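You operate a simulated robot arm through the tools that you are given. There is no shell and no other tool.

Carry out the task below with a simulated robot arm. There is one attempt and no reset: what you move stays moved.

JOB
One charger's socket is dead. Move its plug to the fourth socket and cap the dead one.
Fine: the dead socket's switch off first, the fourth switch on last.

It is judged by the outcome, as a careful person would: the job done as asked, and still so three seconds after it is handed in. It fails if anything else is knocked over, pushed out of place, dropped, spilled or broken. A push-on lid holds only when it is set on centred and level and pressed home; a screw cap is set on level and turned clockwise until tight.

ROBOT AND FRAMES
A 7-joint arm with a two-finger parallel gripper, fixed in place. Base frame: the origin is on the floor under the middle of its stand, x ahead of it, y to its left, z up. Lengths are in mm, angles in degrees, forces in N, time in s.
It reaches about 1112 mm from its shoulder. Its first joint turns from -166.0 to 166.0 degrees. Payload 3.43 kg.
Tool frame: the origin (TCP) lies between the finger pads and is the grasp point; the fingertips stand 34 mm ahead of it; z points along the fingers, y is the line along which they close. Largest opening 128 mm; finger width 24, thickness 12; the body of the gripper, 48 by 130 mm, starts 96 mm behind the TCP.
Orientation is that of the tool frame in the base frame, as a unit quaternion [w, x, y, z]. With the fingers straight down and closing along the base's y, the tool's x points along the base's -x, its y along +y and its z along -z.

CONTROLS
- The arm moves only by the tool arm_command. Its argument "commands" is a list of rows, each an object of numbers (a shift or turn left out is 0, a gripper value left out holds the last): "wx", "wy", "wz": the turn, a rotation vector about the tool's x, y, z in degrees; "x", "y", "z": the shift along the tool's x, y, z in m; "jaw": the closure, from 0 (fully open) to 1 (shut). In form: [{"wx": .., "wy": .., "wz": .., "x": .., "y": .., "z": .., "jaw": ..}, ...]. A call has 1 to 20 rows; each row shifts and turns the commanded pose from where the row before left it, along the tool's axes as they then stand. Each row takes 0.2 s and may step no farther than 50 mm and 8.6 degrees from the row before; otherwise, or with a gripper value out of range, the whole call is refused. Where a pose cannot be reached the arm comes as near as it can. A force on the tool above 90 N (or 10 N above the force at the start of the call, whichever is more), or a blocked arm, ends the call early, and 0.2 s more pass. Each finger travels about 153 mm/s and halts on what it meets, pressing with about 35 N; the grip force reading is that of the motor and also rises with nothing between the fingers. The clock runs only during rows and for 0.2 s after the last one: add rows that do not move to give the fingers time. The reply holds the time, the measured pose of the TCP, the force on the tool along the base axes, the opening and the grip force, in the units named above and with some noise, with the torque about the TCP (base axes, N m) and any sound that the robot's microphone picked up.
- Cameras (640 x 400 px; columns grow to the right, rows downward): "scene" is fixed at [47.3, 495.9, 1572.1]; the picture's right is [-0.30, -0.95, 0.00], its down [-0.60, 0.19, -0.78] and it looks along [0.74, -0.23, -0.63] (base axes); focal length 318 px, centre (320, 200). "wrist" rides on the gripper at [76, -11, -160] in the tool frame; the picture's right is [0.15, 0.99, 0.00], its down [-0.88, 0.13, -0.46] and it looks along [-0.45, 0.07, 0.89] (tool axes); focal length 234 px, centre (320, 200). There is no depth. A picture from a camera that has moved, and an enlarged one, comes with that camera's place and axes in the base frame and with its lens. The place of the scene camera against the robot may be out by one fixed shift of up to 12 mm in any direction.
- capture(camera): a new picture of that camera. It takes no simulated time.
- enlarge(camera, box): a new picture of the part [left, top, right, bottom] of that camera's present view, enlarged. It takes no simulated time.
- job_done(): hands the job in; it is judged then, once.

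Places have to be worked out from the pictures, the camera data and where the tool is seen. Open the gripper and draw the arm clear of the work before you hand the job in, unless the task says otherwise.

The tools are called after "Emit:" by a JSON object that holds its "name" and its "arguments". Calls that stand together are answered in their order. arm_command: Moves the arm, as the interface text tells. Its arguments: {"type":"object","properties":{"commands":{"type":"array"}},"required":["commands"]} The other tools are called the same way: capture (camera) takes a picture; enlarge (camera, box) takes an enlarged picture of a part of a camera's view; job_done () hands the job in.

At the start:

```text
time: 0.0
ee_pos: [566.8, 169.4, 1166.4]
ee_rot: [-0.001, 0.0, 1.0, 0.0]
wrist_force: [-0.3, -0.1, 0.7]
torque: [-0.01, 0.0, -0.01]
gripper_width: 128.1
gripper_force: 0.0
```

scene: 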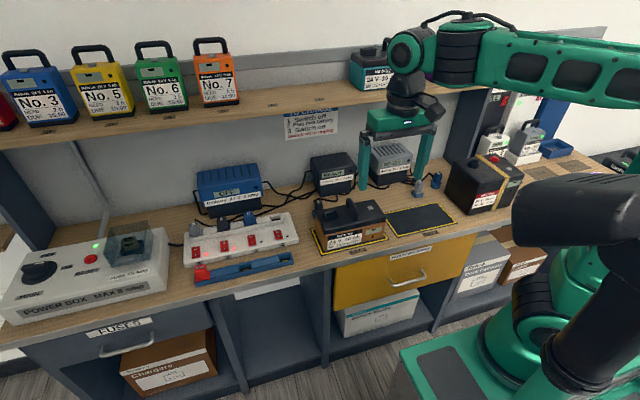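
wrist: 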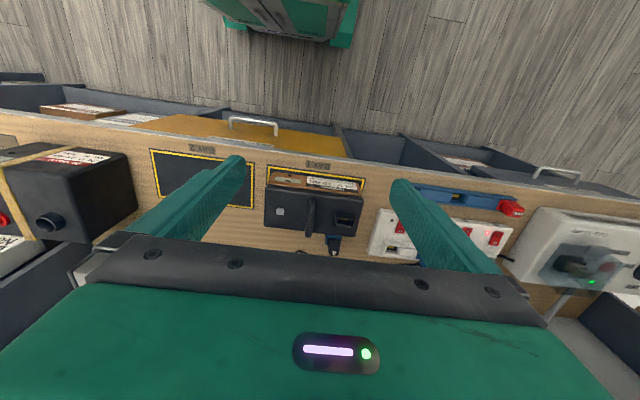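

I'll start by looking closely at the power strip, the chargers and the surroundings in enlarged views.

Emit:
{"name": "enlarge", "arguments": {"camera": "scene", "box": [160, 190, 320, 290]}}

Emit:
{"name": "enlarge", "arguments": {"camera": "scene", "box": [180, 140, 420, 290]}}

Emit:
{"name": "enlarge", "arguments": {"camera": "scene", "box": [280, 95, 350, 145]}}

Emit:
{"name": "enlarge", "arguments": {"camera": "wrist", "box": [340, 160, 640, 300]}}

```text
4.00 times, centred on (240, 240) of scene
camera zoom: at [47.3, 495.9, 1572.1], right [-0.3, -0.95, 0.0], down [-0.6, 0.19, -0.78], along [0.74, -0.23, -0.63], focal length 1272 px, centre (640, 40)
```

zoom: 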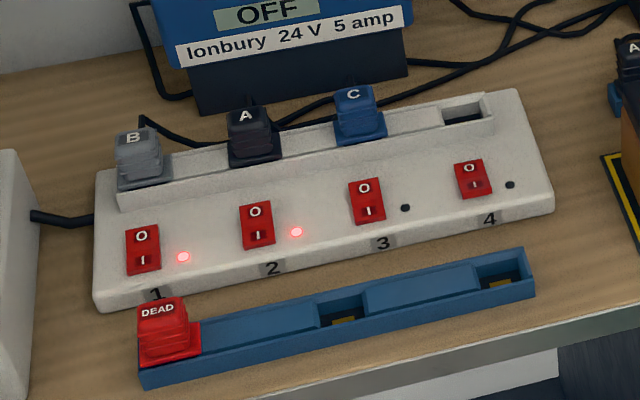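

```text
2.67 times, centred on (300, 215) of scene
camera zoom: at [47.3, 495.9, 1572.1], right [-0.3, -0.95, 0.0], down [-0.6, 0.19, -0.78], along [0.74, -0.23, -0.63], focal length 848 px, centre (373, 160)
```

zoom: 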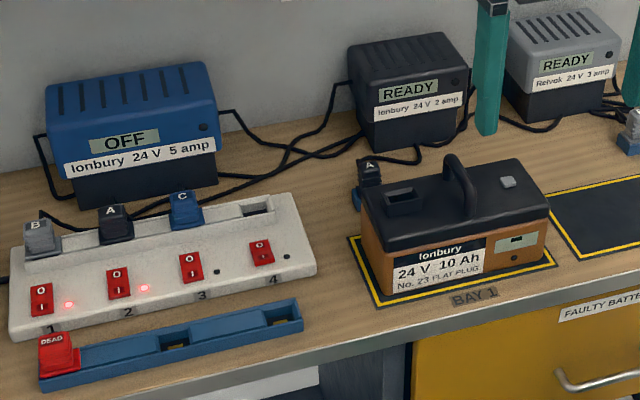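

```text
8.00 times, centred on (315, 120) of scene
camera zoom: at [47.3, 495.9, 1572.1], right [-0.3, -0.95, 0.0], down [-0.6, 0.19, -0.78], along [0.74, -0.23, -0.63], focal length 2544 px, centre (360, 840)
```

zoom: 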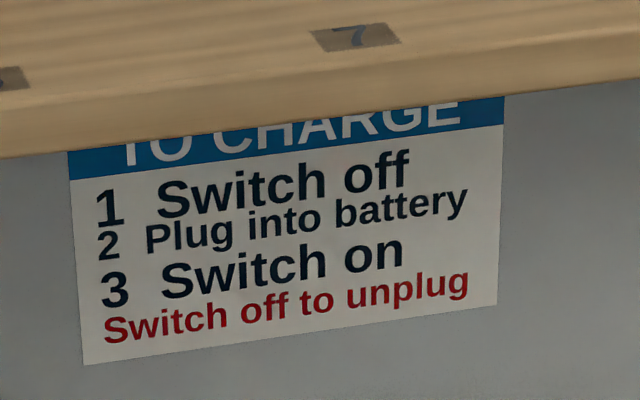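

```text
2.13 times, centred on (490, 230) of wrist
camera zoom: at [490.0, 158.4, 1324.9], right [-0.15, 0.99, 0.0], down [0.88, 0.13, 0.45], along [0.45, 0.07, -0.89], focal length 500 px, centre (-43, 136)
```

zoom: 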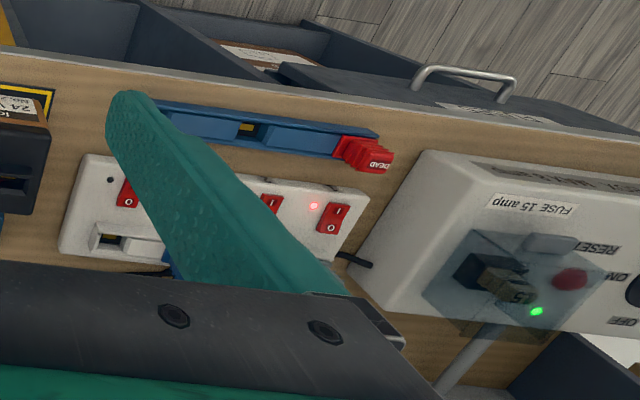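

Sockets 1 and 2 have lit lamps while 3 is dark with a plug in it. I need to check the rocker positions and the cables, so I look closer.

Emit:
{"name": "enlarge", "arguments": {"camera": "scene", "box": [184, 230, 248, 270]}}

Emit:
{"name": "enlarge", "arguments": {"camera": "scene", "box": [232, 218, 296, 258]}}

Emit:
{"name": "enlarge", "arguments": {"camera": "scene", "box": [180, 165, 276, 225]}}

Emit:
{"name": "enlarge", "arguments": {"camera": "scene", "box": [250, 150, 346, 210]}}

Emit:
{"name": "enlarge", "arguments": {"camera": "scene", "box": [340, 140, 468, 220]}}

Emit:
{"name": "enlarge", "arguments": {"camera": "scene", "box": [180, 245, 308, 325]}}

```text
10.00 times, centred on (216, 250) of scene
camera zoom: at [47.3, 495.9, 1572.1], right [-0.3, -0.95, 0.0], down [-0.6, 0.19, -0.78], along [0.74, -0.23, -0.63], focal length 3180 px, centre (1360, -300)
```

zoom: 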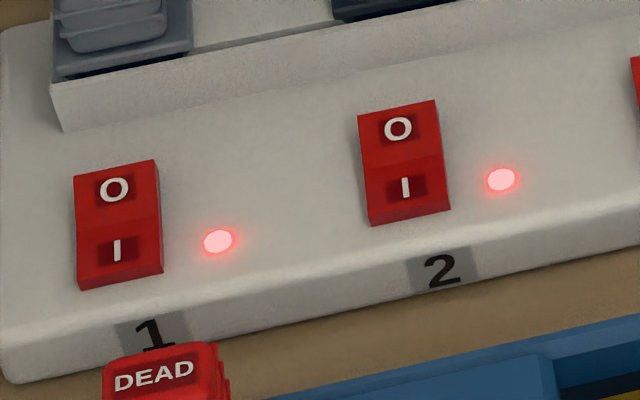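

```text
10.00 times, centred on (264, 238) of scene
camera zoom: at [47.3, 495.9, 1572.1], right [-0.3, -0.95, 0.0], down [-0.6, 0.19, -0.78], along [0.74, -0.23, -0.63], focal length 3180 px, centre (880, -180)
```

zoom: 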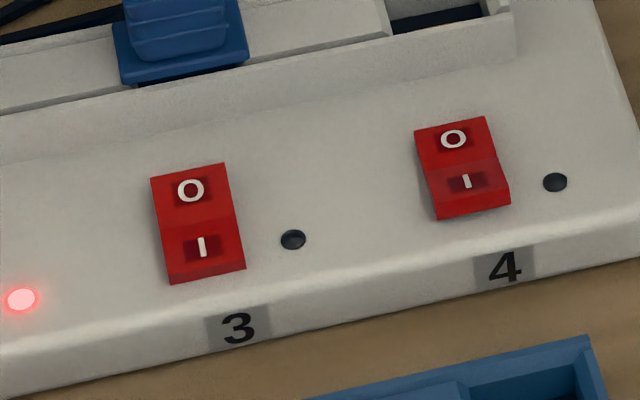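

```text
6.67 times, centred on (228, 195) of scene
camera zoom: at [47.3, 495.9, 1572.1], right [-0.3, -0.95, 0.0], down [-0.6, 0.19, -0.78], along [0.74, -0.23, -0.63], focal length 2120 px, centre (933, 233)
```

zoom: 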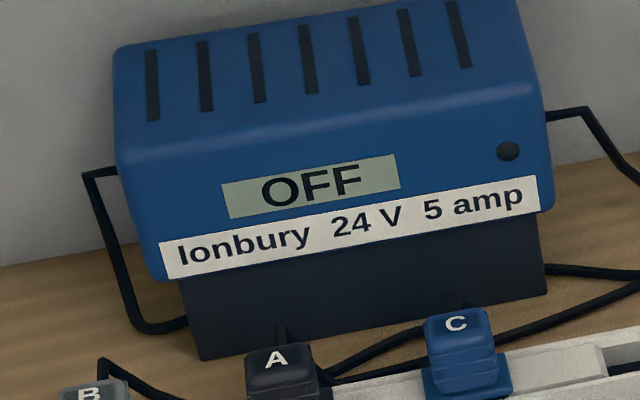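

```text
6.67 times, centred on (298, 180) of scene
camera zoom: at [47.3, 495.9, 1572.1], right [-0.3, -0.95, 0.0], down [-0.6, 0.19, -0.78], along [0.74, -0.23, -0.63], focal length 2120 px, centre (467, 333)
```

zoom: 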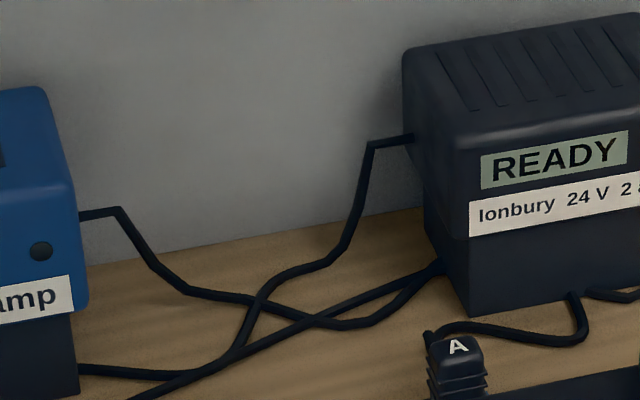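

```text
5.00 times, centred on (404, 180) of scene
camera zoom: at [47.3, 495.9, 1572.1], right [-0.3, -0.95, 0.0], down [-0.6, 0.19, -0.78], along [0.74, -0.23, -0.63], focal length 1590 px, centre (-100, 300)
```

zoom: 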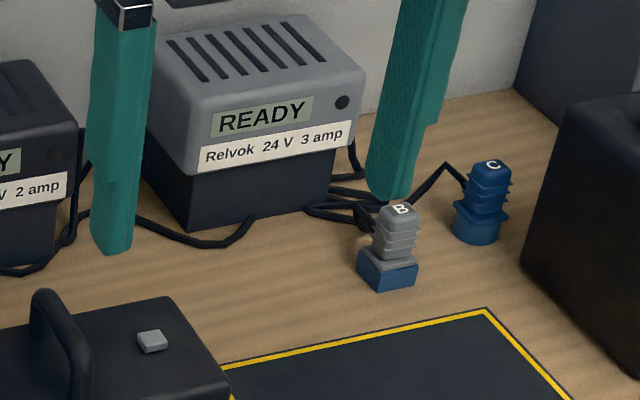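

```text
5.00 times, centred on (244, 285) of scene
camera zoom: at [47.3, 495.9, 1572.1], right [-0.3, -0.95, 0.0], down [-0.6, 0.19, -0.78], along [0.74, -0.23, -0.63], focal length 1590 px, centre (700, -225)
```

zoom: 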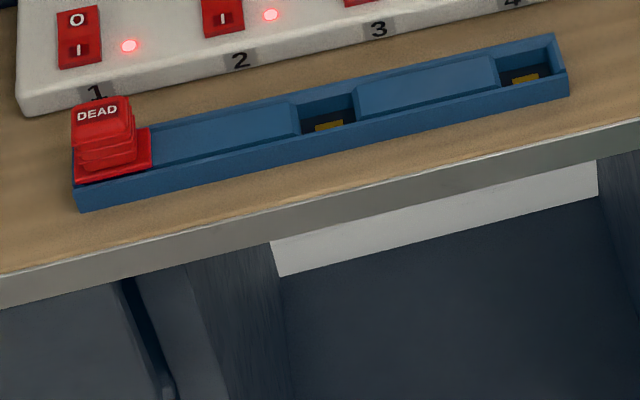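

Socket 3 (blue plug C) has its rocker set like the lit 1 and 2 but its lamp is dark, and the blue charger reads OFF, so socket 3 is the dead one. I move the arm sideways at its present height, clear of the bench, so the wrist camera can look at the strip.

Emit:
{"name": "arm_command", "arguments": {"commands": [{"y": 0.04}, {"y": 0.04}, {"y": 0.04}, {"y": 0.04}, {"y": 0.04}, {"y": 0.04}, {"y": 0.04}, {"y": 0.04}, {"y": 0.02}, {}]}}

Emit:
{"name": "capture", "arguments": {"camera": "wrist"}}

Emit:
{"name": "capture", "arguments": {"camera": "scene"}}

```text
time: 2.2
ee_pos: [554.5, 508.8, 1172.5]
ee_rot: [0.006, 0.001, 1.0, -0.001]
wrist_force: [0.5, -0.1, -0.4]
torque: [-0.02, 0.01, -0.01]
gripper_width: 128.0
gripper_force: 0.1
```

```text
taken
camera wrist: at [475.5, 497.6, 1330.6], right [-0.14, 0.99, 0.0], down [0.88, 0.13, 0.47], along [0.46, 0.07, -0.89], focal length 234 px, centre (320, 200)
```

wrist: 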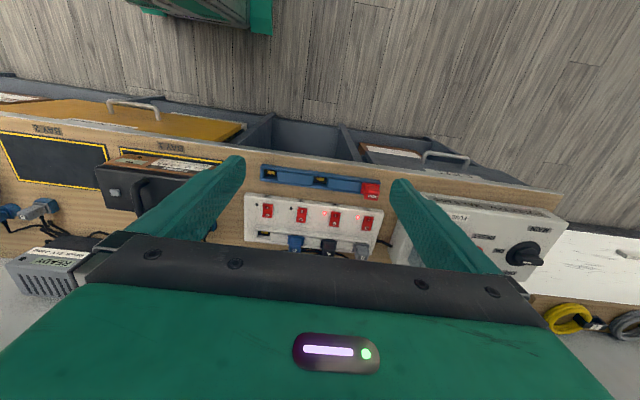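

```text
taken
```

scene: 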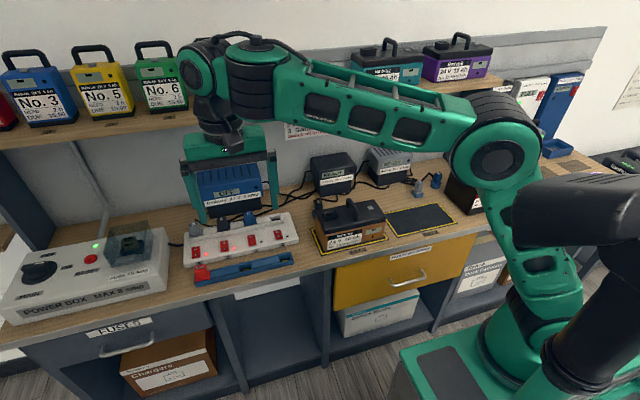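

The pose is a little off what I commanded, so I give it a moment to settle and see whether that is lag.

Emit:
{"name": "arm_command", "arguments": {"commands": [{}, {}, {}]}}

Emit:
{"name": "enlarge", "arguments": {"camera": "wrist", "box": [230, 150, 400, 256]}}

```text
time: 3.0
ee_pos: [554.5, 508.9, 1173.8]
ee_rot: [0.005, 0.0, 1.0, 0.002]
wrist_force: [0.4, 0.2, -0.1]
torque: [-0.03, -0.02, 0.0]
gripper_width: 127.9
gripper_force: 0.0
```

```text
3.76 times, centred on (315, 203) of wrist
camera zoom: at [475.5, 497.4, 1330.7], right [-0.14, 0.99, 0.0], down [0.88, 0.13, 0.47], along [0.46, 0.07, -0.89], focal length 882 px, centre (339, 189)
```

zoom: 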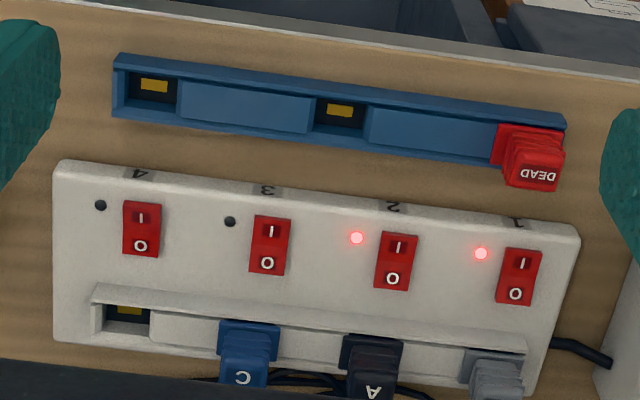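

The view is good: strip is parallel to base y, switches at about x 782, y 416/497/578/659 (sockets 4 to 1), z ≈ 855. Before going in I need to know where the shelf is, so I pitch the tool forward in place to look ahead.

Emit:
{"name": "arm_command", "arguments": {"commands": [{"wy": -8}, {"wy": -8}, {"wy": -8}, {"wy": -8}, {"wy": -8}, {}]}}

Emit:
{"name": "capture", "arguments": {"camera": "wrist"}}

Emit:
{"name": "capture", "arguments": {"camera": "scene"}}

```text
time: 4.3
ee_pos: [566.7, 468.2, 1239.2]
ee_rot: [0.327, 0.039, 0.942, 0.061]
wrist_force: [1.5, 0.5, -1.4]
torque: [-0.06, 0.03, -0.09]
gripper_width: 128.0
gripper_force: 0.0
stopped in row 6: the arm was blocked; the commanded pose is now the measured one
```

```text
taken
camera wrist: at [407.6, 451.2, 1315.4], right [-0.08, 1.0, 0.05], down [0.41, -0.01, 0.91], along [0.91, 0.09, -0.41], focal length 234 px, centre (320, 200)
```

wrist: 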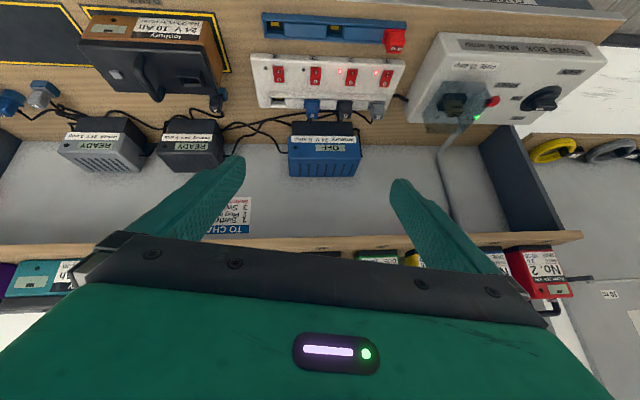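

```text
taken
```

scene: 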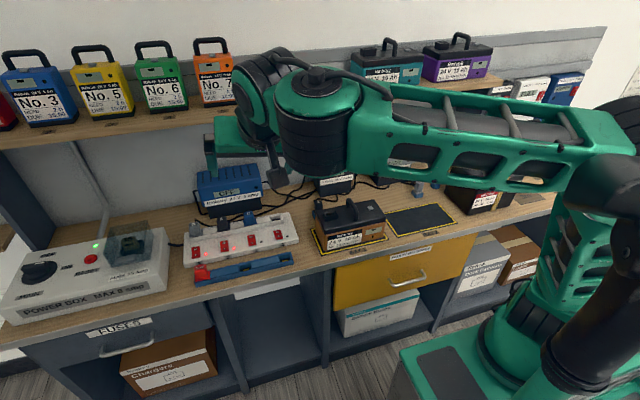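

The shelf front works out at about x 900, z 1200, so the strip (x 730–840) lies in front of it. I turn the tool back to vertical, then move in above the strip for a closer look.

Emit:
{"name": "arm_command", "arguments": {"commands": [{"wx": 1.42, "wy": 7.66, "wz": -0.92}, {"wx": 1.42, "wy": 7.66, "wz": -0.92}, {"wx": 1.42, "wy": 7.66, "wz": -0.92}, {"wx": 1.42, "wy": 7.66, "wz": -0.92}, {"wx": 1.42, "wy": 7.66, "wz": -0.92}, {}, {}]}}

```text
time: 5.9
ee_pos: [558.8, 475.2, 1236.7]
ee_rot: [0.0, -0.01, 1.0, -0.003]
wrist_force: [0.2, 0.5, 0.0]
torque: [-0.01, 0.03, 0.03]
gripper_width: 128.1
gripper_force: 0.1
```

Vertical again at (559, 475, 1237). Now I move down and forward to about (720, 500, 1040), still well clear of everything.

Emit:
{"name": "arm_command", "arguments": {"commands": [{"x": -0.0268, "y": 0.0042, "z": 0.0328}, {"x": -0.0268, "y": 0.0042, "z": 0.0328}, {"x": -0.0268, "y": 0.0042, "z": 0.0328}, {"x": -0.0268, "y": 0.0042, "z": 0.0328}, {"x": -0.0268, "y": 0.0042, "z": 0.0328}, {"x": -0.0268, "y": 0.0042, "z": 0.0328}, {}, {}]}}

Emit:
{"name": "capture", "arguments": {"camera": "wrist"}}

Emit:
{"name": "capture", "arguments": {"camera": "scene"}}

```text
time: 7.7
ee_pos: [719.7, 501.1, 1039.6]
ee_rot: [0.001, -0.009, 1.0, -0.004]
wrist_force: [-1.2, 0.5, -0.3]
torque: [0.01, 0.01, 0.0]
gripper_width: 128.0
gripper_force: 0.1
```

```text
taken
camera wrist: at [642.9, 491.0, 1199.1], right [-0.16, 0.99, -0.01], down [0.88, 0.15, 0.46], along [0.45, 0.07, -0.89], focal length 234 px, centre (320, 200)
```

wrist: 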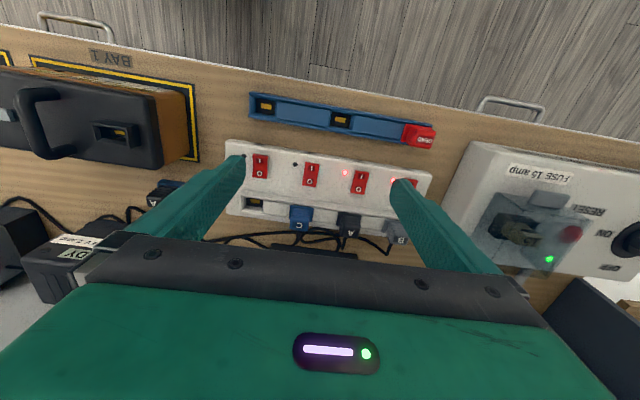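

```text
taken
```

scene: 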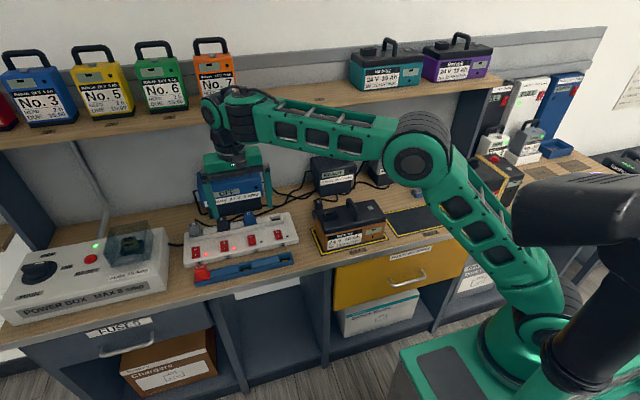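

Now an enlarged look at the strip and tray from this closer viewpoint to pin positions down.

Emit:
{"name": "enlarge", "arguments": {"camera": "wrist", "box": [215, 130, 375, 230]}}

Emit:
{"name": "enlarge", "arguments": {"camera": "wrist", "box": [230, 80, 450, 218]}}

Emit:
{"name": "enlarge", "arguments": {"camera": "wrist", "box": [230, 180, 430, 260]}}

```text
4.00 times, centred on (295, 180) of wrist
camera zoom: at [642.9, 491.0, 1199.1], right [-0.16, 0.99, -0.01], down [0.88, 0.15, 0.46], along [0.45, 0.07, -0.89], focal length 937 px, centre (420, 280)
```

zoom: 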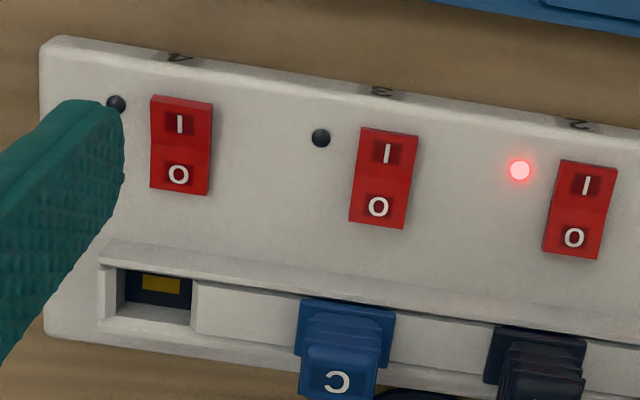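

```text
2.90 times, centred on (340, 149) of wrist
camera zoom: at [642.9, 491.0, 1199.1], right [-0.16, 0.99, -0.01], down [0.88, 0.15, 0.46], along [0.45, 0.07, -0.89], focal length 679 px, centre (262, 348)
```

zoom: 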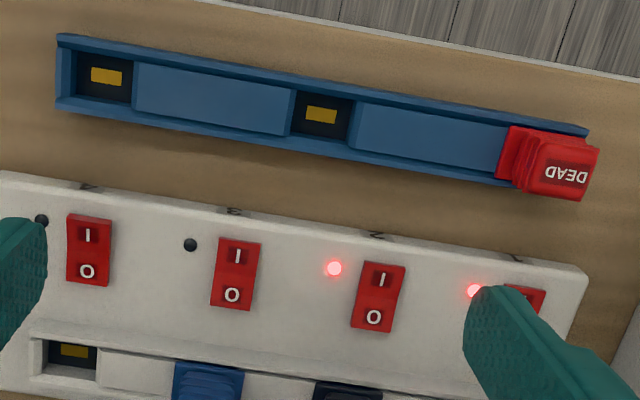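

```text
3.20 times, centred on (330, 220) of wrist
camera zoom: at [642.9, 491.0, 1199.1], right [-0.16, 0.99, -0.01], down [0.88, 0.15, 0.46], along [0.45, 0.07, -0.89], focal length 749 px, centre (288, 136)
```

zoom: 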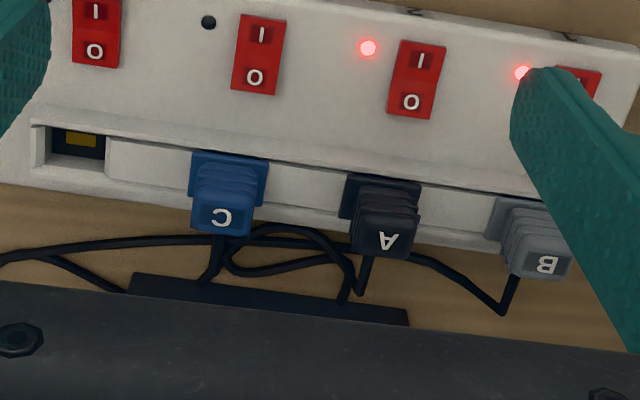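

From the switch spacing (about 80–82 mm) I place the rockers at z ≈ 855 and switch 3's O end near (785, 496). I close the fingers, square up the small yaw, and bring the fingertips to about 30 mm above the switch for a close check.

Emit:
{"name": "arm_command", "arguments": {"commands": [{"jaw": 1, "wx": -0.4, "wz": 1.0}, {"jaw": 1}, {"jaw": 1, "x": -0.01625, "y": -0.00125, "z": 0.03}, {"x": -0.01625, "y": -0.00125, "z": 0.03}, {"x": -0.01625, "y": -0.00125, "z": 0.03}, {"x": -0.01625, "y": -0.00125, "z": 0.03}, {}, {}]}}

Emit:
{"name": "capture", "arguments": {"camera": "wrist"}}

Emit:
{"name": "enlarge", "arguments": {"camera": "wrist", "box": [200, 120, 440, 270]}}

Emit:
{"name": "enlarge", "arguments": {"camera": "scene", "box": [160, 140, 320, 290]}}

```text
time: 9.5
ee_pos: [782.6, 497.3, 919.0]
ee_rot: [0.0, -0.001, 1.0, -0.001]
wrist_force: [-0.5, 0.6, -0.1]
torque: [-0.01, 0.01, -0.01]
gripper_width: 0.0
gripper_force: 33.6
```

```text
taken
camera wrist: at [705.2, 485.5, 1078.3], right [-0.15, 0.99, 0.0], down [0.88, 0.13, 0.46], along [0.45, 0.07, -0.89], focal length 234 px, centre (320, 200)
```

wrist: 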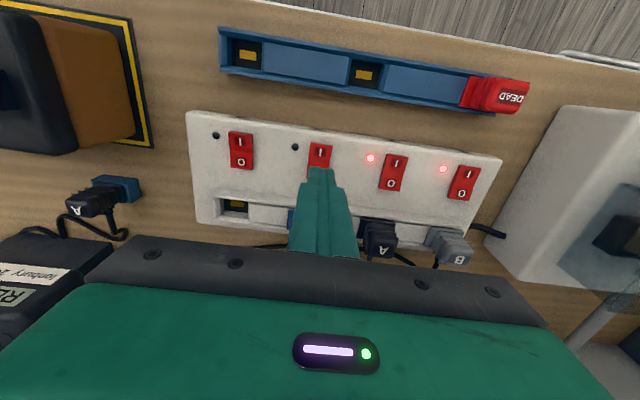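

```text
2.67 times, centred on (320, 195) of wrist
camera zoom: at [705.2, 485.5, 1078.3], right [-0.15, 0.99, 0.0], down [0.88, 0.13, 0.46], along [0.45, 0.07, -0.89], focal length 624 px, centre (320, 213)
```

zoom: 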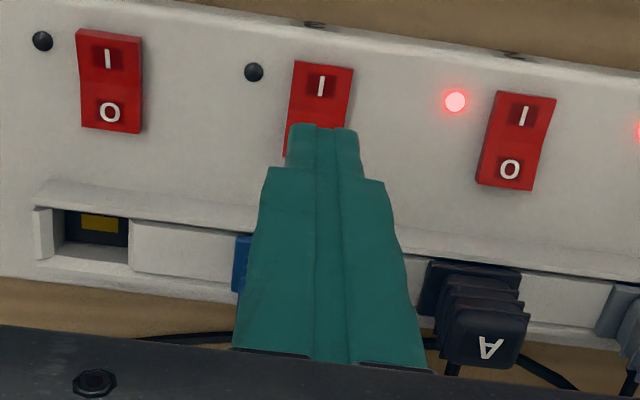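

```text
2.67 times, centred on (240, 215) of scene
camera zoom: at [47.3, 495.9, 1572.1], right [-0.3, -0.95, 0.0], down [-0.6, 0.19, -0.78], along [0.74, -0.23, -0.63], focal length 848 px, centre (533, 160)
```

zoom: 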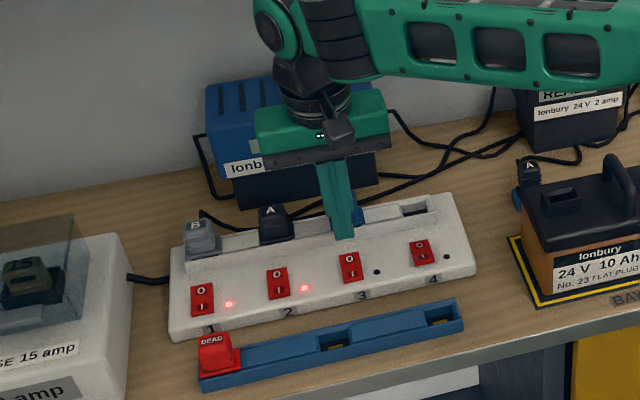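

The closed fingertips show up exactly where the tool data predict, so the wrist camera data are trustworthy. Switch 3's O end is near x 790, y 496.5; I shift forward 10 mm so the flat tips meet only the raised O end, then start down.

Emit:
{"name": "arm_command", "arguments": {"commands": [{"x": -0.0105, "y": -0.0005}, {"z": 0.005}, {"z": 0.005}, {}]}}

Emit:
{"name": "enlarge", "arguments": {"camera": "scene", "box": [216, 200, 296, 250]}}

Emit:
{"name": "enlarge", "arguments": {"camera": "wrist", "box": [240, 120, 400, 220]}}

```text
time: 10.5
ee_pos: [794.1, 496.0, 909.6]
ee_rot: [0.001, -0.001, 1.0, -0.001]
wrist_force: [-0.3, -0.5, 0.2]
torque: [-0.02, 0.03, 0.0]
gripper_width: 0.1
gripper_force: 32.7
```

```text
8.00 times, centred on (256, 225) of scene
camera zoom: at [47.3, 495.9, 1572.1], right [-0.3, -0.95, 0.0], down [-0.6, 0.19, -0.78], along [0.74, -0.23, -0.63], focal length 2544 px, centre (832, 0)
```

zoom: 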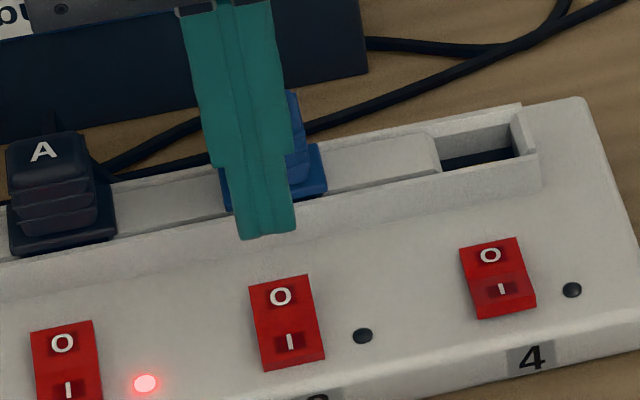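

```text
4.00 times, centred on (320, 170) of wrist
camera zoom: at [716.8, 485.1, 1068.9], right [-0.15, 0.99, 0.0], down [0.88, 0.13, 0.46], along [0.45, 0.07, -0.89], focal length 937 px, centre (320, 320)
```

zoom: 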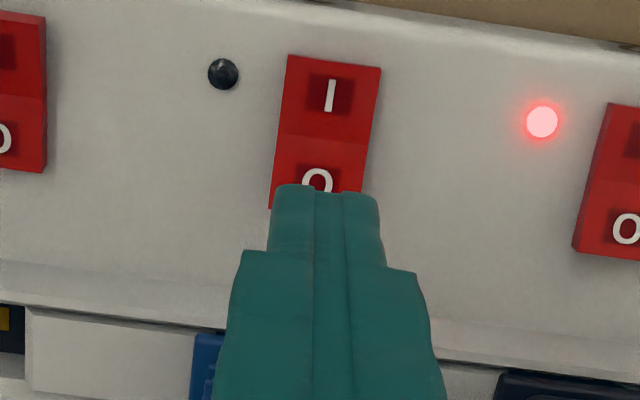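

Combining this view with the fingertip position in the scene picture puts the rocker's O end lower, z ≈ 828 and x ≈ 798. I shift 8 mm forward and descend to tip height about 846, then check.

Emit:
{"name": "arm_command", "arguments": {"commands": [{"x": -0.008}, {"z": 0.01}, {"z": 0.01}, {"z": 0.01}, {}]}}

Emit:
{"name": "enlarge", "arguments": {"camera": "scene", "box": [216, 200, 296, 250]}}

Emit:
{"name": "enlarge", "arguments": {"camera": "wrist", "box": [240, 100, 400, 200]}}

```text
time: 11.7
ee_pos: [803.4, 496.1, 880.5]
ee_rot: [-0.001, 0.0, 1.0, -0.002]
wrist_force: [0.2, -0.7, 0.7]
torque: [0.01, -0.02, -0.02]
gripper_width: 0.0
gripper_force: 32.9
```

```text
8.00 times, centred on (256, 225) of scene
camera zoom: at [47.3, 495.9, 1572.1], right [-0.3, -0.95, 0.0], down [-0.6, 0.19, -0.78], along [0.74, -0.23, -0.63], focal length 2544 px, centre (832, 0)
```

zoom: 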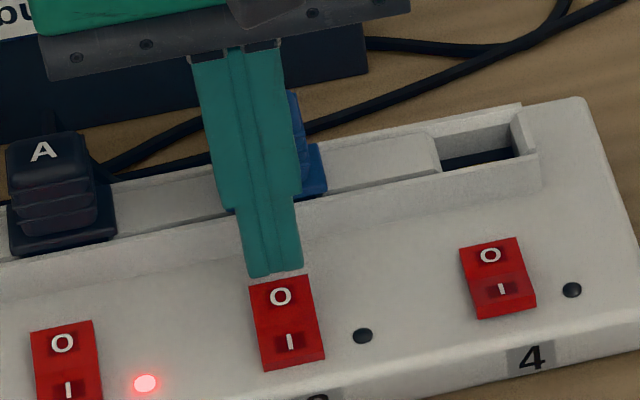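

```text
4.00 times, centred on (320, 150) of wrist
camera zoom: at [726.0, 484.6, 1039.6], right [-0.15, 0.99, 0.0], down [0.88, 0.13, 0.46], along [0.45, 0.07, -0.89], focal length 937 px, centre (320, 400)
```

zoom: 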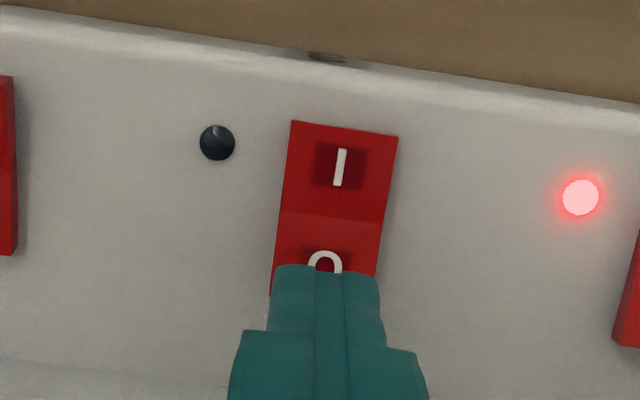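

The tip is lined up over the O half. I descend in small steps and watch the force.

Emit:
{"name": "arm_command", "arguments": {"commands": [{"z": 0.004}, {"z": 0.003}, {"z": 0.003}, {}]}}

```text
time: 12.7
ee_pos: [802.0, 495.7, 870.1]
ee_rot: [0.001, 0.0, 1.0, -0.001]
wrist_force: [0.5, -0.5, -0.6]
torque: [0.03, 0.01, 0.03]
gripper_width: 0.2
gripper_force: 32.5
```

Tip at about z 836, still no contact. I continue in 2 mm steps.

Emit:
{"name": "arm_command", "arguments": {"commands": [{"z": 0.002}, {"z": 0.002}, {}]}}

```text
time: 13.5
ee_pos: [802.6, 497.3, 866.5]
ee_rot: [0.001, -0.001, 1.0, -0.001]
wrist_force: [1.1, 0.5, 1.0]
torque: [0.04, -0.02, 0.02]
gripper_width: 0.2
gripper_force: 32.8
```

Emit:
{"name": "arm_command", "arguments": {"commands": [{"z": 0.002}, {"z": 0.002}, {}]}}

Emit:
{"name": "enlarge", "arguments": {"camera": "scene", "box": [216, 200, 296, 250]}}

```text
time: 14.3
ee_pos: [803.3, 496.2, 865.6]
ee_rot: [0.002, -0.001, 1.0, 0.001]
wrist_force: [-3.4, -6.1, 25.7]
torque: [-0.21, 0.41, 0.01]
gripper_width: 0.1
gripper_force: 32.9
```

```text
8.00 times, centred on (256, 225) of scene
camera zoom: at [47.3, 495.9, 1572.1], right [-0.3, -0.95, 0.0], down [-0.6, 0.19, -0.78], along [0.74, -0.23, -0.63], focal length 2544 px, centre (832, 0)
```

zoom: 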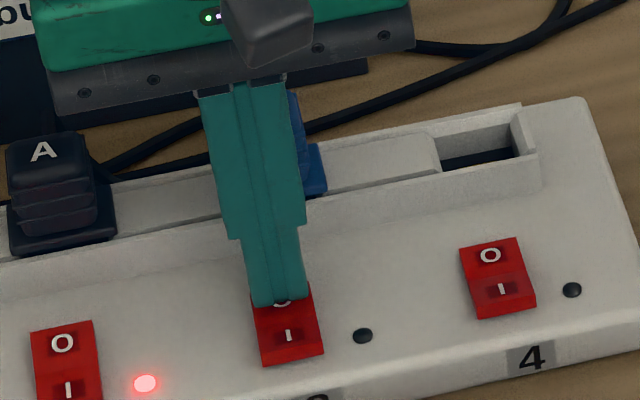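

Contact at tip z ≈ 831.5 with 26 N. I press a bit further until the rocker goes over.

Emit:
{"name": "arm_command", "arguments": {"commands": [{"z": 0.002}, {}]}}

Emit:
{"name": "enlarge", "arguments": {"camera": "wrist", "box": [240, 80, 400, 180]}}

```text
time: 14.9
ee_pos: [801.2, 495.3, 865.4]
ee_rot: [0.002, 0.0, 1.0, 0.002]
wrist_force: [-8.8, -13.5, 53.4]
torque: [-0.46, 0.9, 0.01]
gripper_width: 0.2
gripper_force: 33.2
```

```text
4.00 times, centred on (320, 130) of wrist
camera zoom: at [724.2, 484.3, 1023.9], right [-0.15, 0.99, 0.0], down [0.88, 0.13, 0.46], along [0.46, 0.07, -0.89], focal length 937 px, centre (320, 480)
```

zoom: 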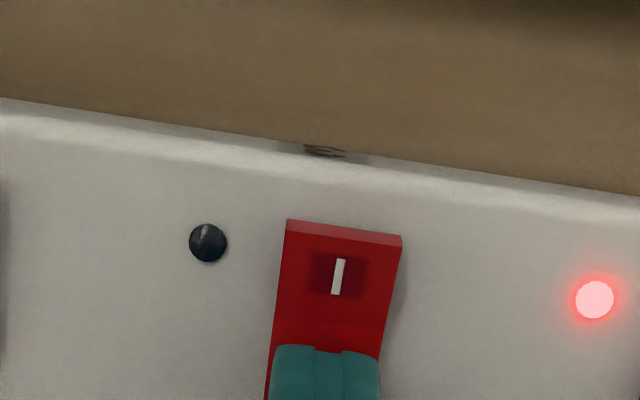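

The I end now stands up (front face visible), so the rocker has gone to O and is at its stop. I back off upward and verify.

Emit:
{"name": "arm_command", "arguments": {"commands": [{"z": -0.01}, {"z": -0.03}, {"z": -0.03}, {}]}}

Emit:
{"name": "enlarge", "arguments": {"camera": "scene", "box": [216, 210, 296, 260]}}

Emit:
{"name": "capture", "arguments": {"camera": "wrist"}}

```text
time: 15.9
ee_pos: [799.7, 495.8, 932.6]
ee_rot: [0.0, -0.001, 1.0, -0.001]
wrist_force: [0.0, 0.0, 0.2]
torque: [-0.01, 0.01, 0.0]
gripper_width: 0.0
gripper_force: 33.2
```

```text
8.00 times, centred on (256, 235) of scene
camera zoom: at [47.3, 495.9, 1572.1], right [-0.3, -0.95, 0.0], down [-0.6, 0.19, -0.78], along [0.74, -0.23, -0.63], focal length 2544 px, centre (832, -80)
```

zoom: 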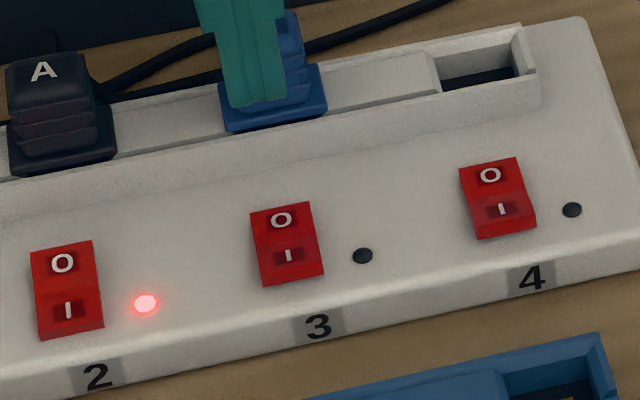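

```text
taken
camera wrist: at [722.8, 484.8, 1091.3], right [-0.15, 0.99, 0.0], down [0.88, 0.13, 0.46], along [0.45, 0.07, -0.89], focal length 234 px, centre (320, 200)
```

wrist: 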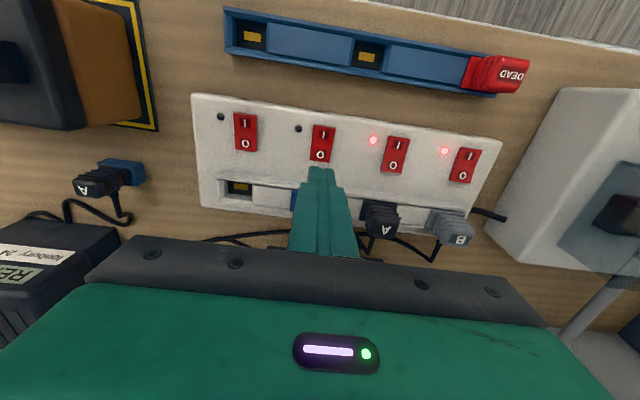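

Switch 3 is now off like switch 4. I raise, open the gripper, and place it so the wrist camera sees plug C and the empty socket 4 between the fingers.

Emit:
{"name": "arm_command", "arguments": {"commands": [{"z": -0.037}, {"x": 0.016, "y": -0.041, "jaw": 0}, {"jaw": 0}, {"jaw": 0}, {}]}}

Emit:
{"name": "capture", "arguments": {"camera": "wrist"}}

Emit:
{"name": "enlarge", "arguments": {"camera": "wrist", "box": [240, 140, 400, 240]}}

```text
time: 17.1
ee_pos: [783.7, 455.1, 968.6]
ee_rot: [0.001, 0.0, 1.0, -0.001]
wrist_force: [-0.5, -0.5, 0.1]
torque: [-0.01, -0.02, 0.02]
gripper_width: 128.0
gripper_force: 0.1
```

```text
taken
camera wrist: at [705.7, 443.6, 1126.7], right [-0.15, 0.99, 0.0], down [0.88, 0.13, 0.46], along [0.45, 0.07, -0.89], focal length 234 px, centre (320, 200)
```

wrist: 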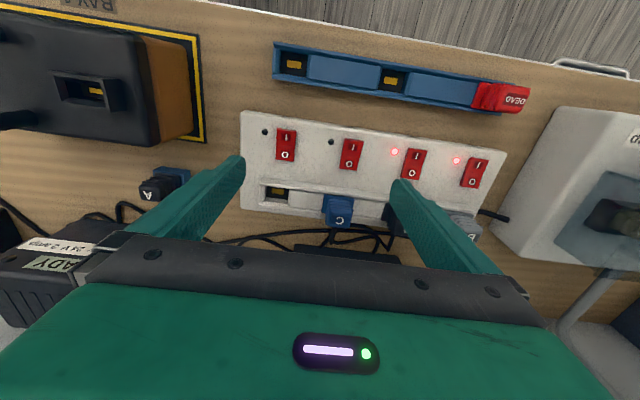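

```text
4.00 times, centred on (320, 190) of wrist
camera zoom: at [705.7, 443.6, 1126.7], right [-0.15, 0.99, 0.0], down [0.88, 0.13, 0.46], along [0.45, 0.07, -0.89], focal length 937 px, centre (320, 240)
```

zoom: 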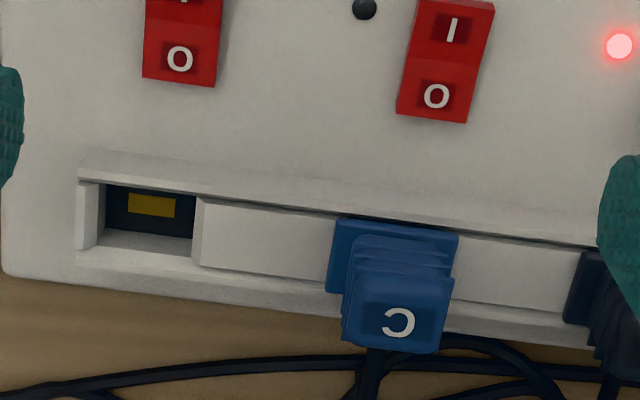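

Plug C's body centre works out at about (857, 490), top z ≈ 877, flange ~42 mm wide; socket 4 is near (852, 407). Before going further under the shelf I check how much room the wrist has against the shelf.

Emit:
{"name": "capture", "arguments": {"camera": "scene"}}

Emit:
{"name": "enlarge", "arguments": {"camera": "scene", "box": [140, 50, 340, 175]}}

```text
taken
```

scene: 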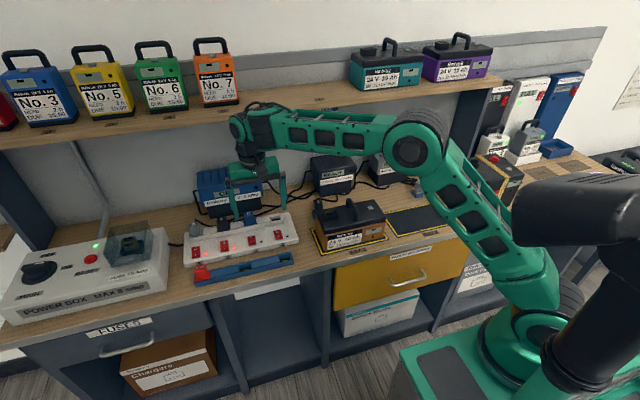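

```text
3.20 times, centred on (240, 112) of scene
camera zoom: at [47.3, 495.9, 1572.1], right [-0.3, -0.95, 0.0], down [-0.6, 0.19, -0.78], along [0.74, -0.23, -0.63], focal length 1018 px, centre (576, 480)
```

zoom: 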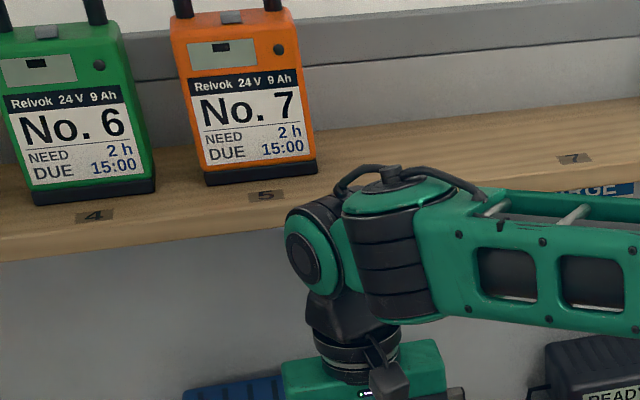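

The wrist joint rides about 250 mm above the TCP, so a straight vertical approach at x 857 would bring it up to the shelf edge (x ≈ 880–900, z ≈ 1197). I tilt the tool 20° so the hand leans back toward the robot, and test that here in free space.

Emit:
{"name": "arm_command", "arguments": {"commands": [{"wy": -6.7}, {"wy": -6.7}, {"wy": -6.6}, {}, {}]}}

Emit:
{"name": "capture", "arguments": {"camera": "wrist"}}

Emit:
{"name": "capture", "arguments": {"camera": "scene"}}

```text
time: 18.3
ee_pos: [784.9, 453.9, 968.1]
ee_rot: [0.174, -0.001, 0.985, -0.001]
wrist_force: [-0.5, 0.8, 0.5]
torque: [-0.01, 0.01, 0.01]
gripper_width: 128.0
gripper_force: 0.1
```

```text
taken
camera wrist: at [657.9, 443.9, 1090.7], right [-0.14, 0.99, -0.05], down [0.67, 0.13, 0.73], along [0.73, 0.07, -0.68], focal length 234 px, centre (320, 200)
```

wrist: 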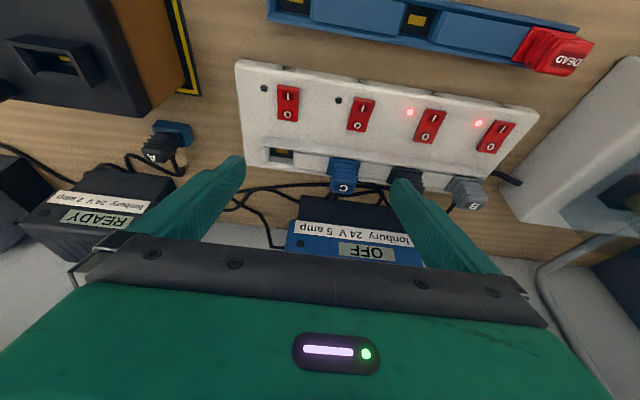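

```text
taken
```

scene: 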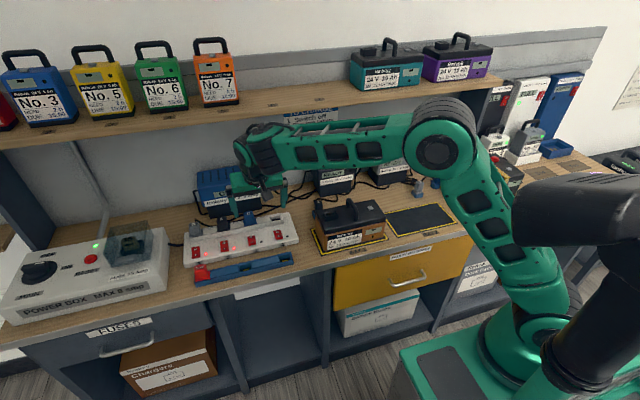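

The 20° tilt holds precisely. I enlarge this new viewpoint to refine the plug and socket coordinates.

Emit:
{"name": "enlarge", "arguments": {"camera": "wrist", "box": [230, 110, 390, 210]}}

Emit:
{"name": "enlarge", "arguments": {"camera": "wrist", "box": [255, 135, 375, 210]}}

```text
4.00 times, centred on (310, 160) of wrist
camera zoom: at [657.9, 443.9, 1090.7], right [-0.14, 0.99, -0.05], down [0.67, 0.13, 0.73], along [0.73, 0.07, -0.68], focal length 937 px, centre (360, 360)
```

zoom: 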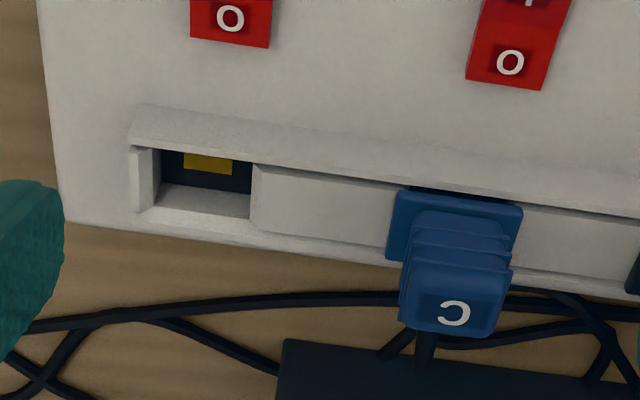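

```text
5.33 times, centred on (315, 172) of wrist
camera zoom: at [657.9, 443.9, 1090.7], right [-0.14, 0.99, -0.05], down [0.67, 0.13, 0.73], along [0.73, 0.07, -0.68], focal length 1249 px, centre (347, 347)
```

zoom: 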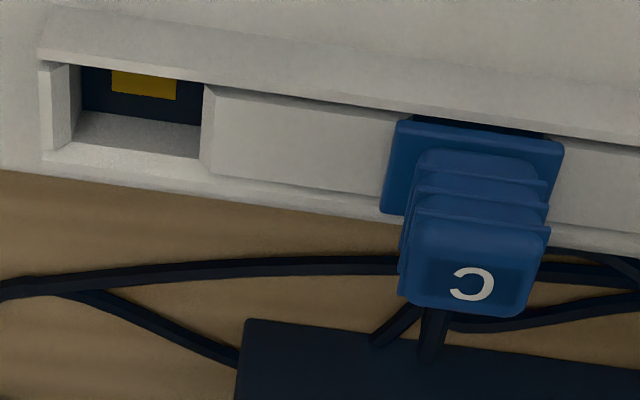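

Plug C's top is at about (854, 490, 882), its flange (≈40 x 33 mm) front edge at x 842, z 839. I want a squarer, closer look into socket 4, so I straighten up and centre the camera on it.

Emit:
{"name": "arm_command", "arguments": {"commands": [{"wy": 6.7}, {"wy": 6.7}, {"wy": 6.6}, {"x": -0.012, "y": -0.037}, {"z": 0.025}, {}, {}]}}

Emit:
{"name": "enlarge", "arguments": {"camera": "wrist", "box": [260, 160, 380, 235]}}

Emit:
{"name": "enlarge", "arguments": {"camera": "wrist", "box": [220, 80, 420, 240]}}

```text
time: 19.9
ee_pos: [796.3, 417.8, 942.3]
ee_rot: [0.0, -0.001, 1.0, -0.001]
wrist_force: [0.4, 0.0, -0.6]
torque: [0.02, -0.02, -0.03]
gripper_width: 127.8
gripper_force: 0.1
```

```text
5.33 times, centred on (320, 198) of wrist
camera zoom: at [720.1, 407.4, 1102.3], right [-0.15, 0.99, 0.0], down [0.88, 0.13, 0.46], along [0.45, 0.07, -0.89], focal length 1249 px, centre (320, 213)
```

zoom: 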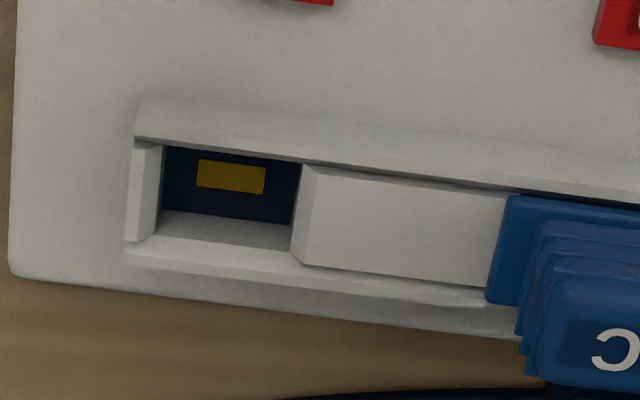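

```text
2.50 times, centred on (320, 160) of wrist
camera zoom: at [720.1, 407.4, 1102.3], right [-0.15, 0.99, 0.0], down [0.88, 0.13, 0.46], along [0.45, 0.07, -0.89], focal length 585 px, centre (320, 300)
```

zoom: 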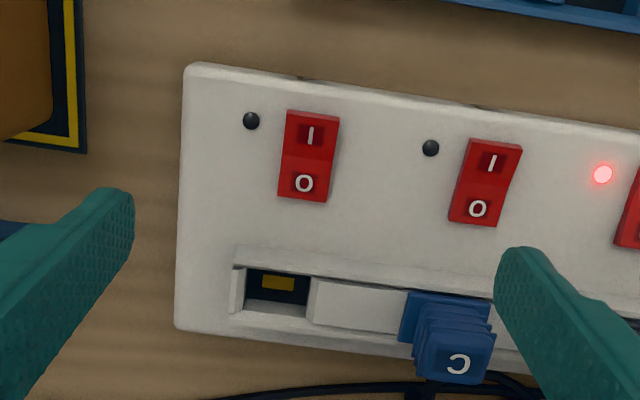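

Now socket 4 reads clearly: a bevelled well centred at about (854, 404.5), so with plug C at y 490 the socket pitch is about 85–86 mm. I go up, set the opening to about 70 mm, line up on y 490 and tilt 20° again before approaching plug C.

Emit:
{"name": "arm_command", "arguments": {"commands": [{"z": -0.03}, {"y": 0.036, "jaw": 0.45}, {"y": 0.036, "jaw": 0.45}, {"wy": -6.7}, {"wy": -6.7}, {"wy": -6.7}, {}, {}]}}

Emit:
{"name": "capture", "arguments": {"camera": "wrist"}}

```text
time: 21.7
ee_pos: [798.9, 489.4, 972.0]
ee_rot: [0.175, 0.0, 0.985, -0.001]
wrist_force: [-0.5, 0.3, 0.0]
torque: [-0.01, -0.01, 0.02]
gripper_width: 70.4
gripper_force: 0.0
```

```text
taken
camera wrist: at [671.6, 478.7, 1094.3], right [-0.14, 0.99, -0.05], down [0.67, 0.13, 0.73], along [0.73, 0.07, -0.68], focal length 234 px, centre (320, 200)
```

wrist: 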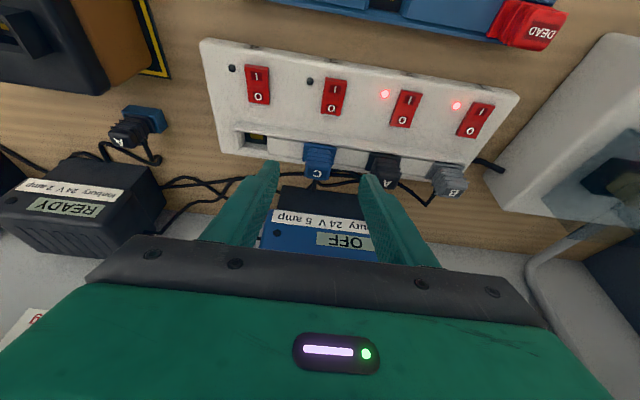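

Forward 50 mm in x, then down about 40 mm, stopping with the fingertips just above the plug top to check alignment.

Emit:
{"name": "arm_command", "arguments": {"commands": [{"x": -0.0235, "z": 0.00855}, {"x": -0.0235, "z": 0.00855, "y": 0.0006}, {"x": 0.00684, "z": 0.0188}, {"x": 0.00684, "z": 0.0188}, {}, {}]}}

Emit:
{"name": "capture", "arguments": {"camera": "wrist"}}

Emit:
{"name": "enlarge", "arguments": {"camera": "scene", "box": [190, 150, 310, 250]}}

Emit:
{"name": "enlarge", "arguments": {"camera": "wrist", "box": [240, 90, 400, 190]}}

```text
time: 23.1
ee_pos: [849.1, 491.5, 932.4]
ee_rot: [0.175, -0.001, 0.985, -0.001]
wrist_force: [-0.1, -0.3, 0.3]
torque: [0.02, 0.01, -0.01]
gripper_width: 70.7
gripper_force: 0.1
```

```text
taken
camera wrist: at [721.4, 479.5, 1054.7], right [-0.14, 0.99, -0.05], down [0.67, 0.13, 0.73], along [0.73, 0.07, -0.68], focal length 234 px, centre (320, 200)
```

wrist: 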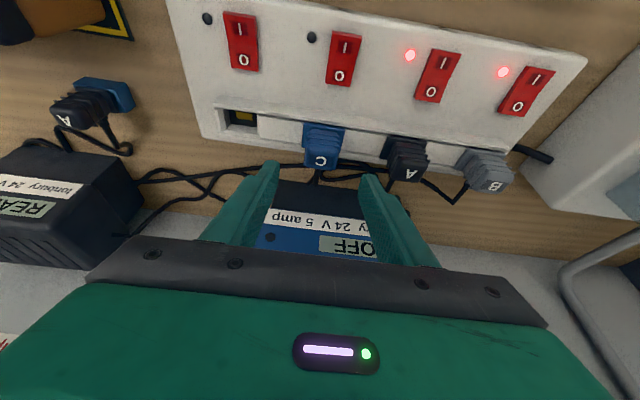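

```text
4.00 times, centred on (250, 200) of scene
camera zoom: at [47.3, 495.9, 1572.1], right [-0.3, -0.95, 0.0], down [-0.6, 0.19, -0.78], along [0.74, -0.23, -0.63], focal length 1272 px, centre (600, 200)
```

zoom: 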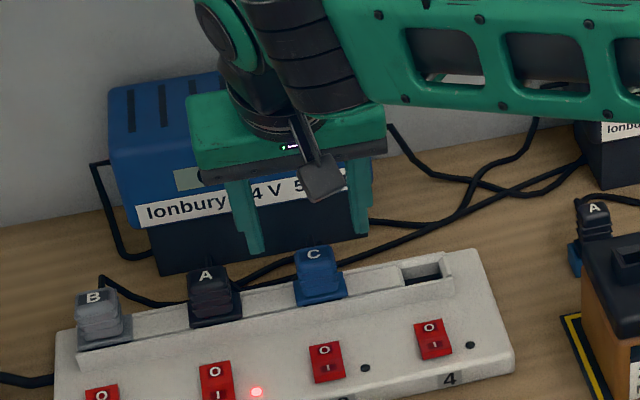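

```text
4.00 times, centred on (320, 140) of wrist
camera zoom: at [721.4, 479.5, 1054.7], right [-0.14, 0.99, -0.05], down [0.67, 0.13, 0.73], along [0.73, 0.07, -0.68], focal length 937 px, centre (320, 440)
```

zoom: 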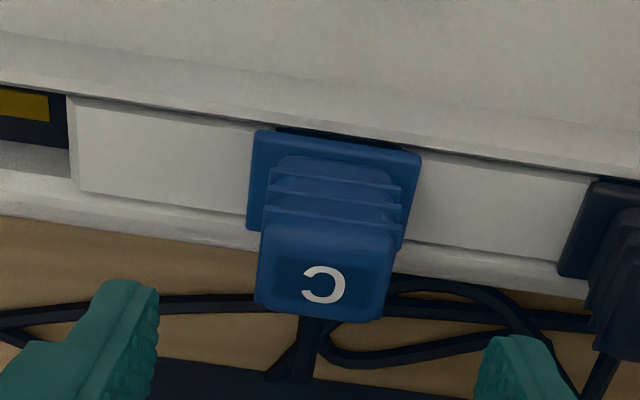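

The fingers straddle plug C evenly (within 1 mm). I descend straight down about 50 mm beside the plug body.

Emit:
{"name": "arm_command", "arguments": {"commands": [{"x": 0.00513, "z": 0.0141, "y": 0.0005}, {"x": 0.00513, "z": 0.0141}, {"x": 0.00342, "z": 0.0094}, {"x": 0.00342, "z": 0.0094}, {}, {}]}}

Emit:
{"name": "enlarge", "arguments": {"camera": "wrist", "box": [220, 100, 420, 225]}}

Emit:
{"name": "enlarge", "arguments": {"camera": "scene", "box": [200, 180, 300, 250]}}

```text
time: 24.5
ee_pos: [849.9, 490.1, 882.7]
ee_rot: [0.175, -0.001, 0.985, 0.0]
wrist_force: [0.4, 0.1, -1.1]
torque: [-0.03, -0.01, -0.02]
gripper_width: 70.2
gripper_force: 0.1
```

```text
3.20 times, centred on (320, 162) of wrist
camera zoom: at [722.2, 478.9, 1005.9], right [-0.14, 0.99, -0.05], down [0.67, 0.13, 0.73], along [0.73, 0.07, -0.68], focal length 749 px, centre (320, 320)
```

zoom: 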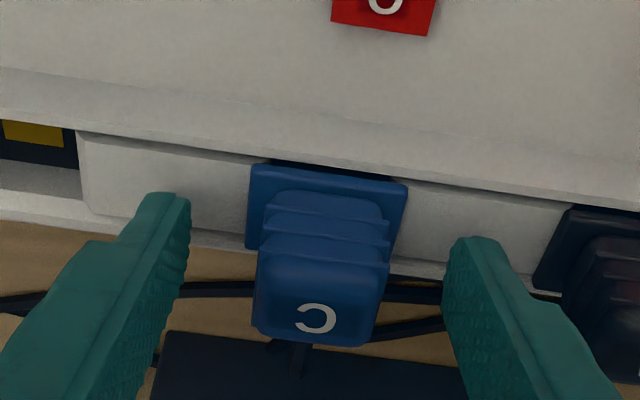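

```text
5.71 times, centred on (250, 215) of scene
camera zoom: at [47.3, 495.9, 1572.1], right [-0.3, -0.95, 0.0], down [-0.6, 0.19, -0.78], along [0.74, -0.23, -0.63], focal length 1817 px, centre (720, 114)
```

zoom: 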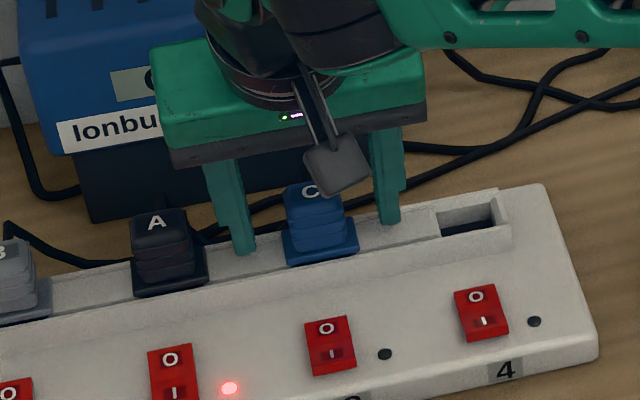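

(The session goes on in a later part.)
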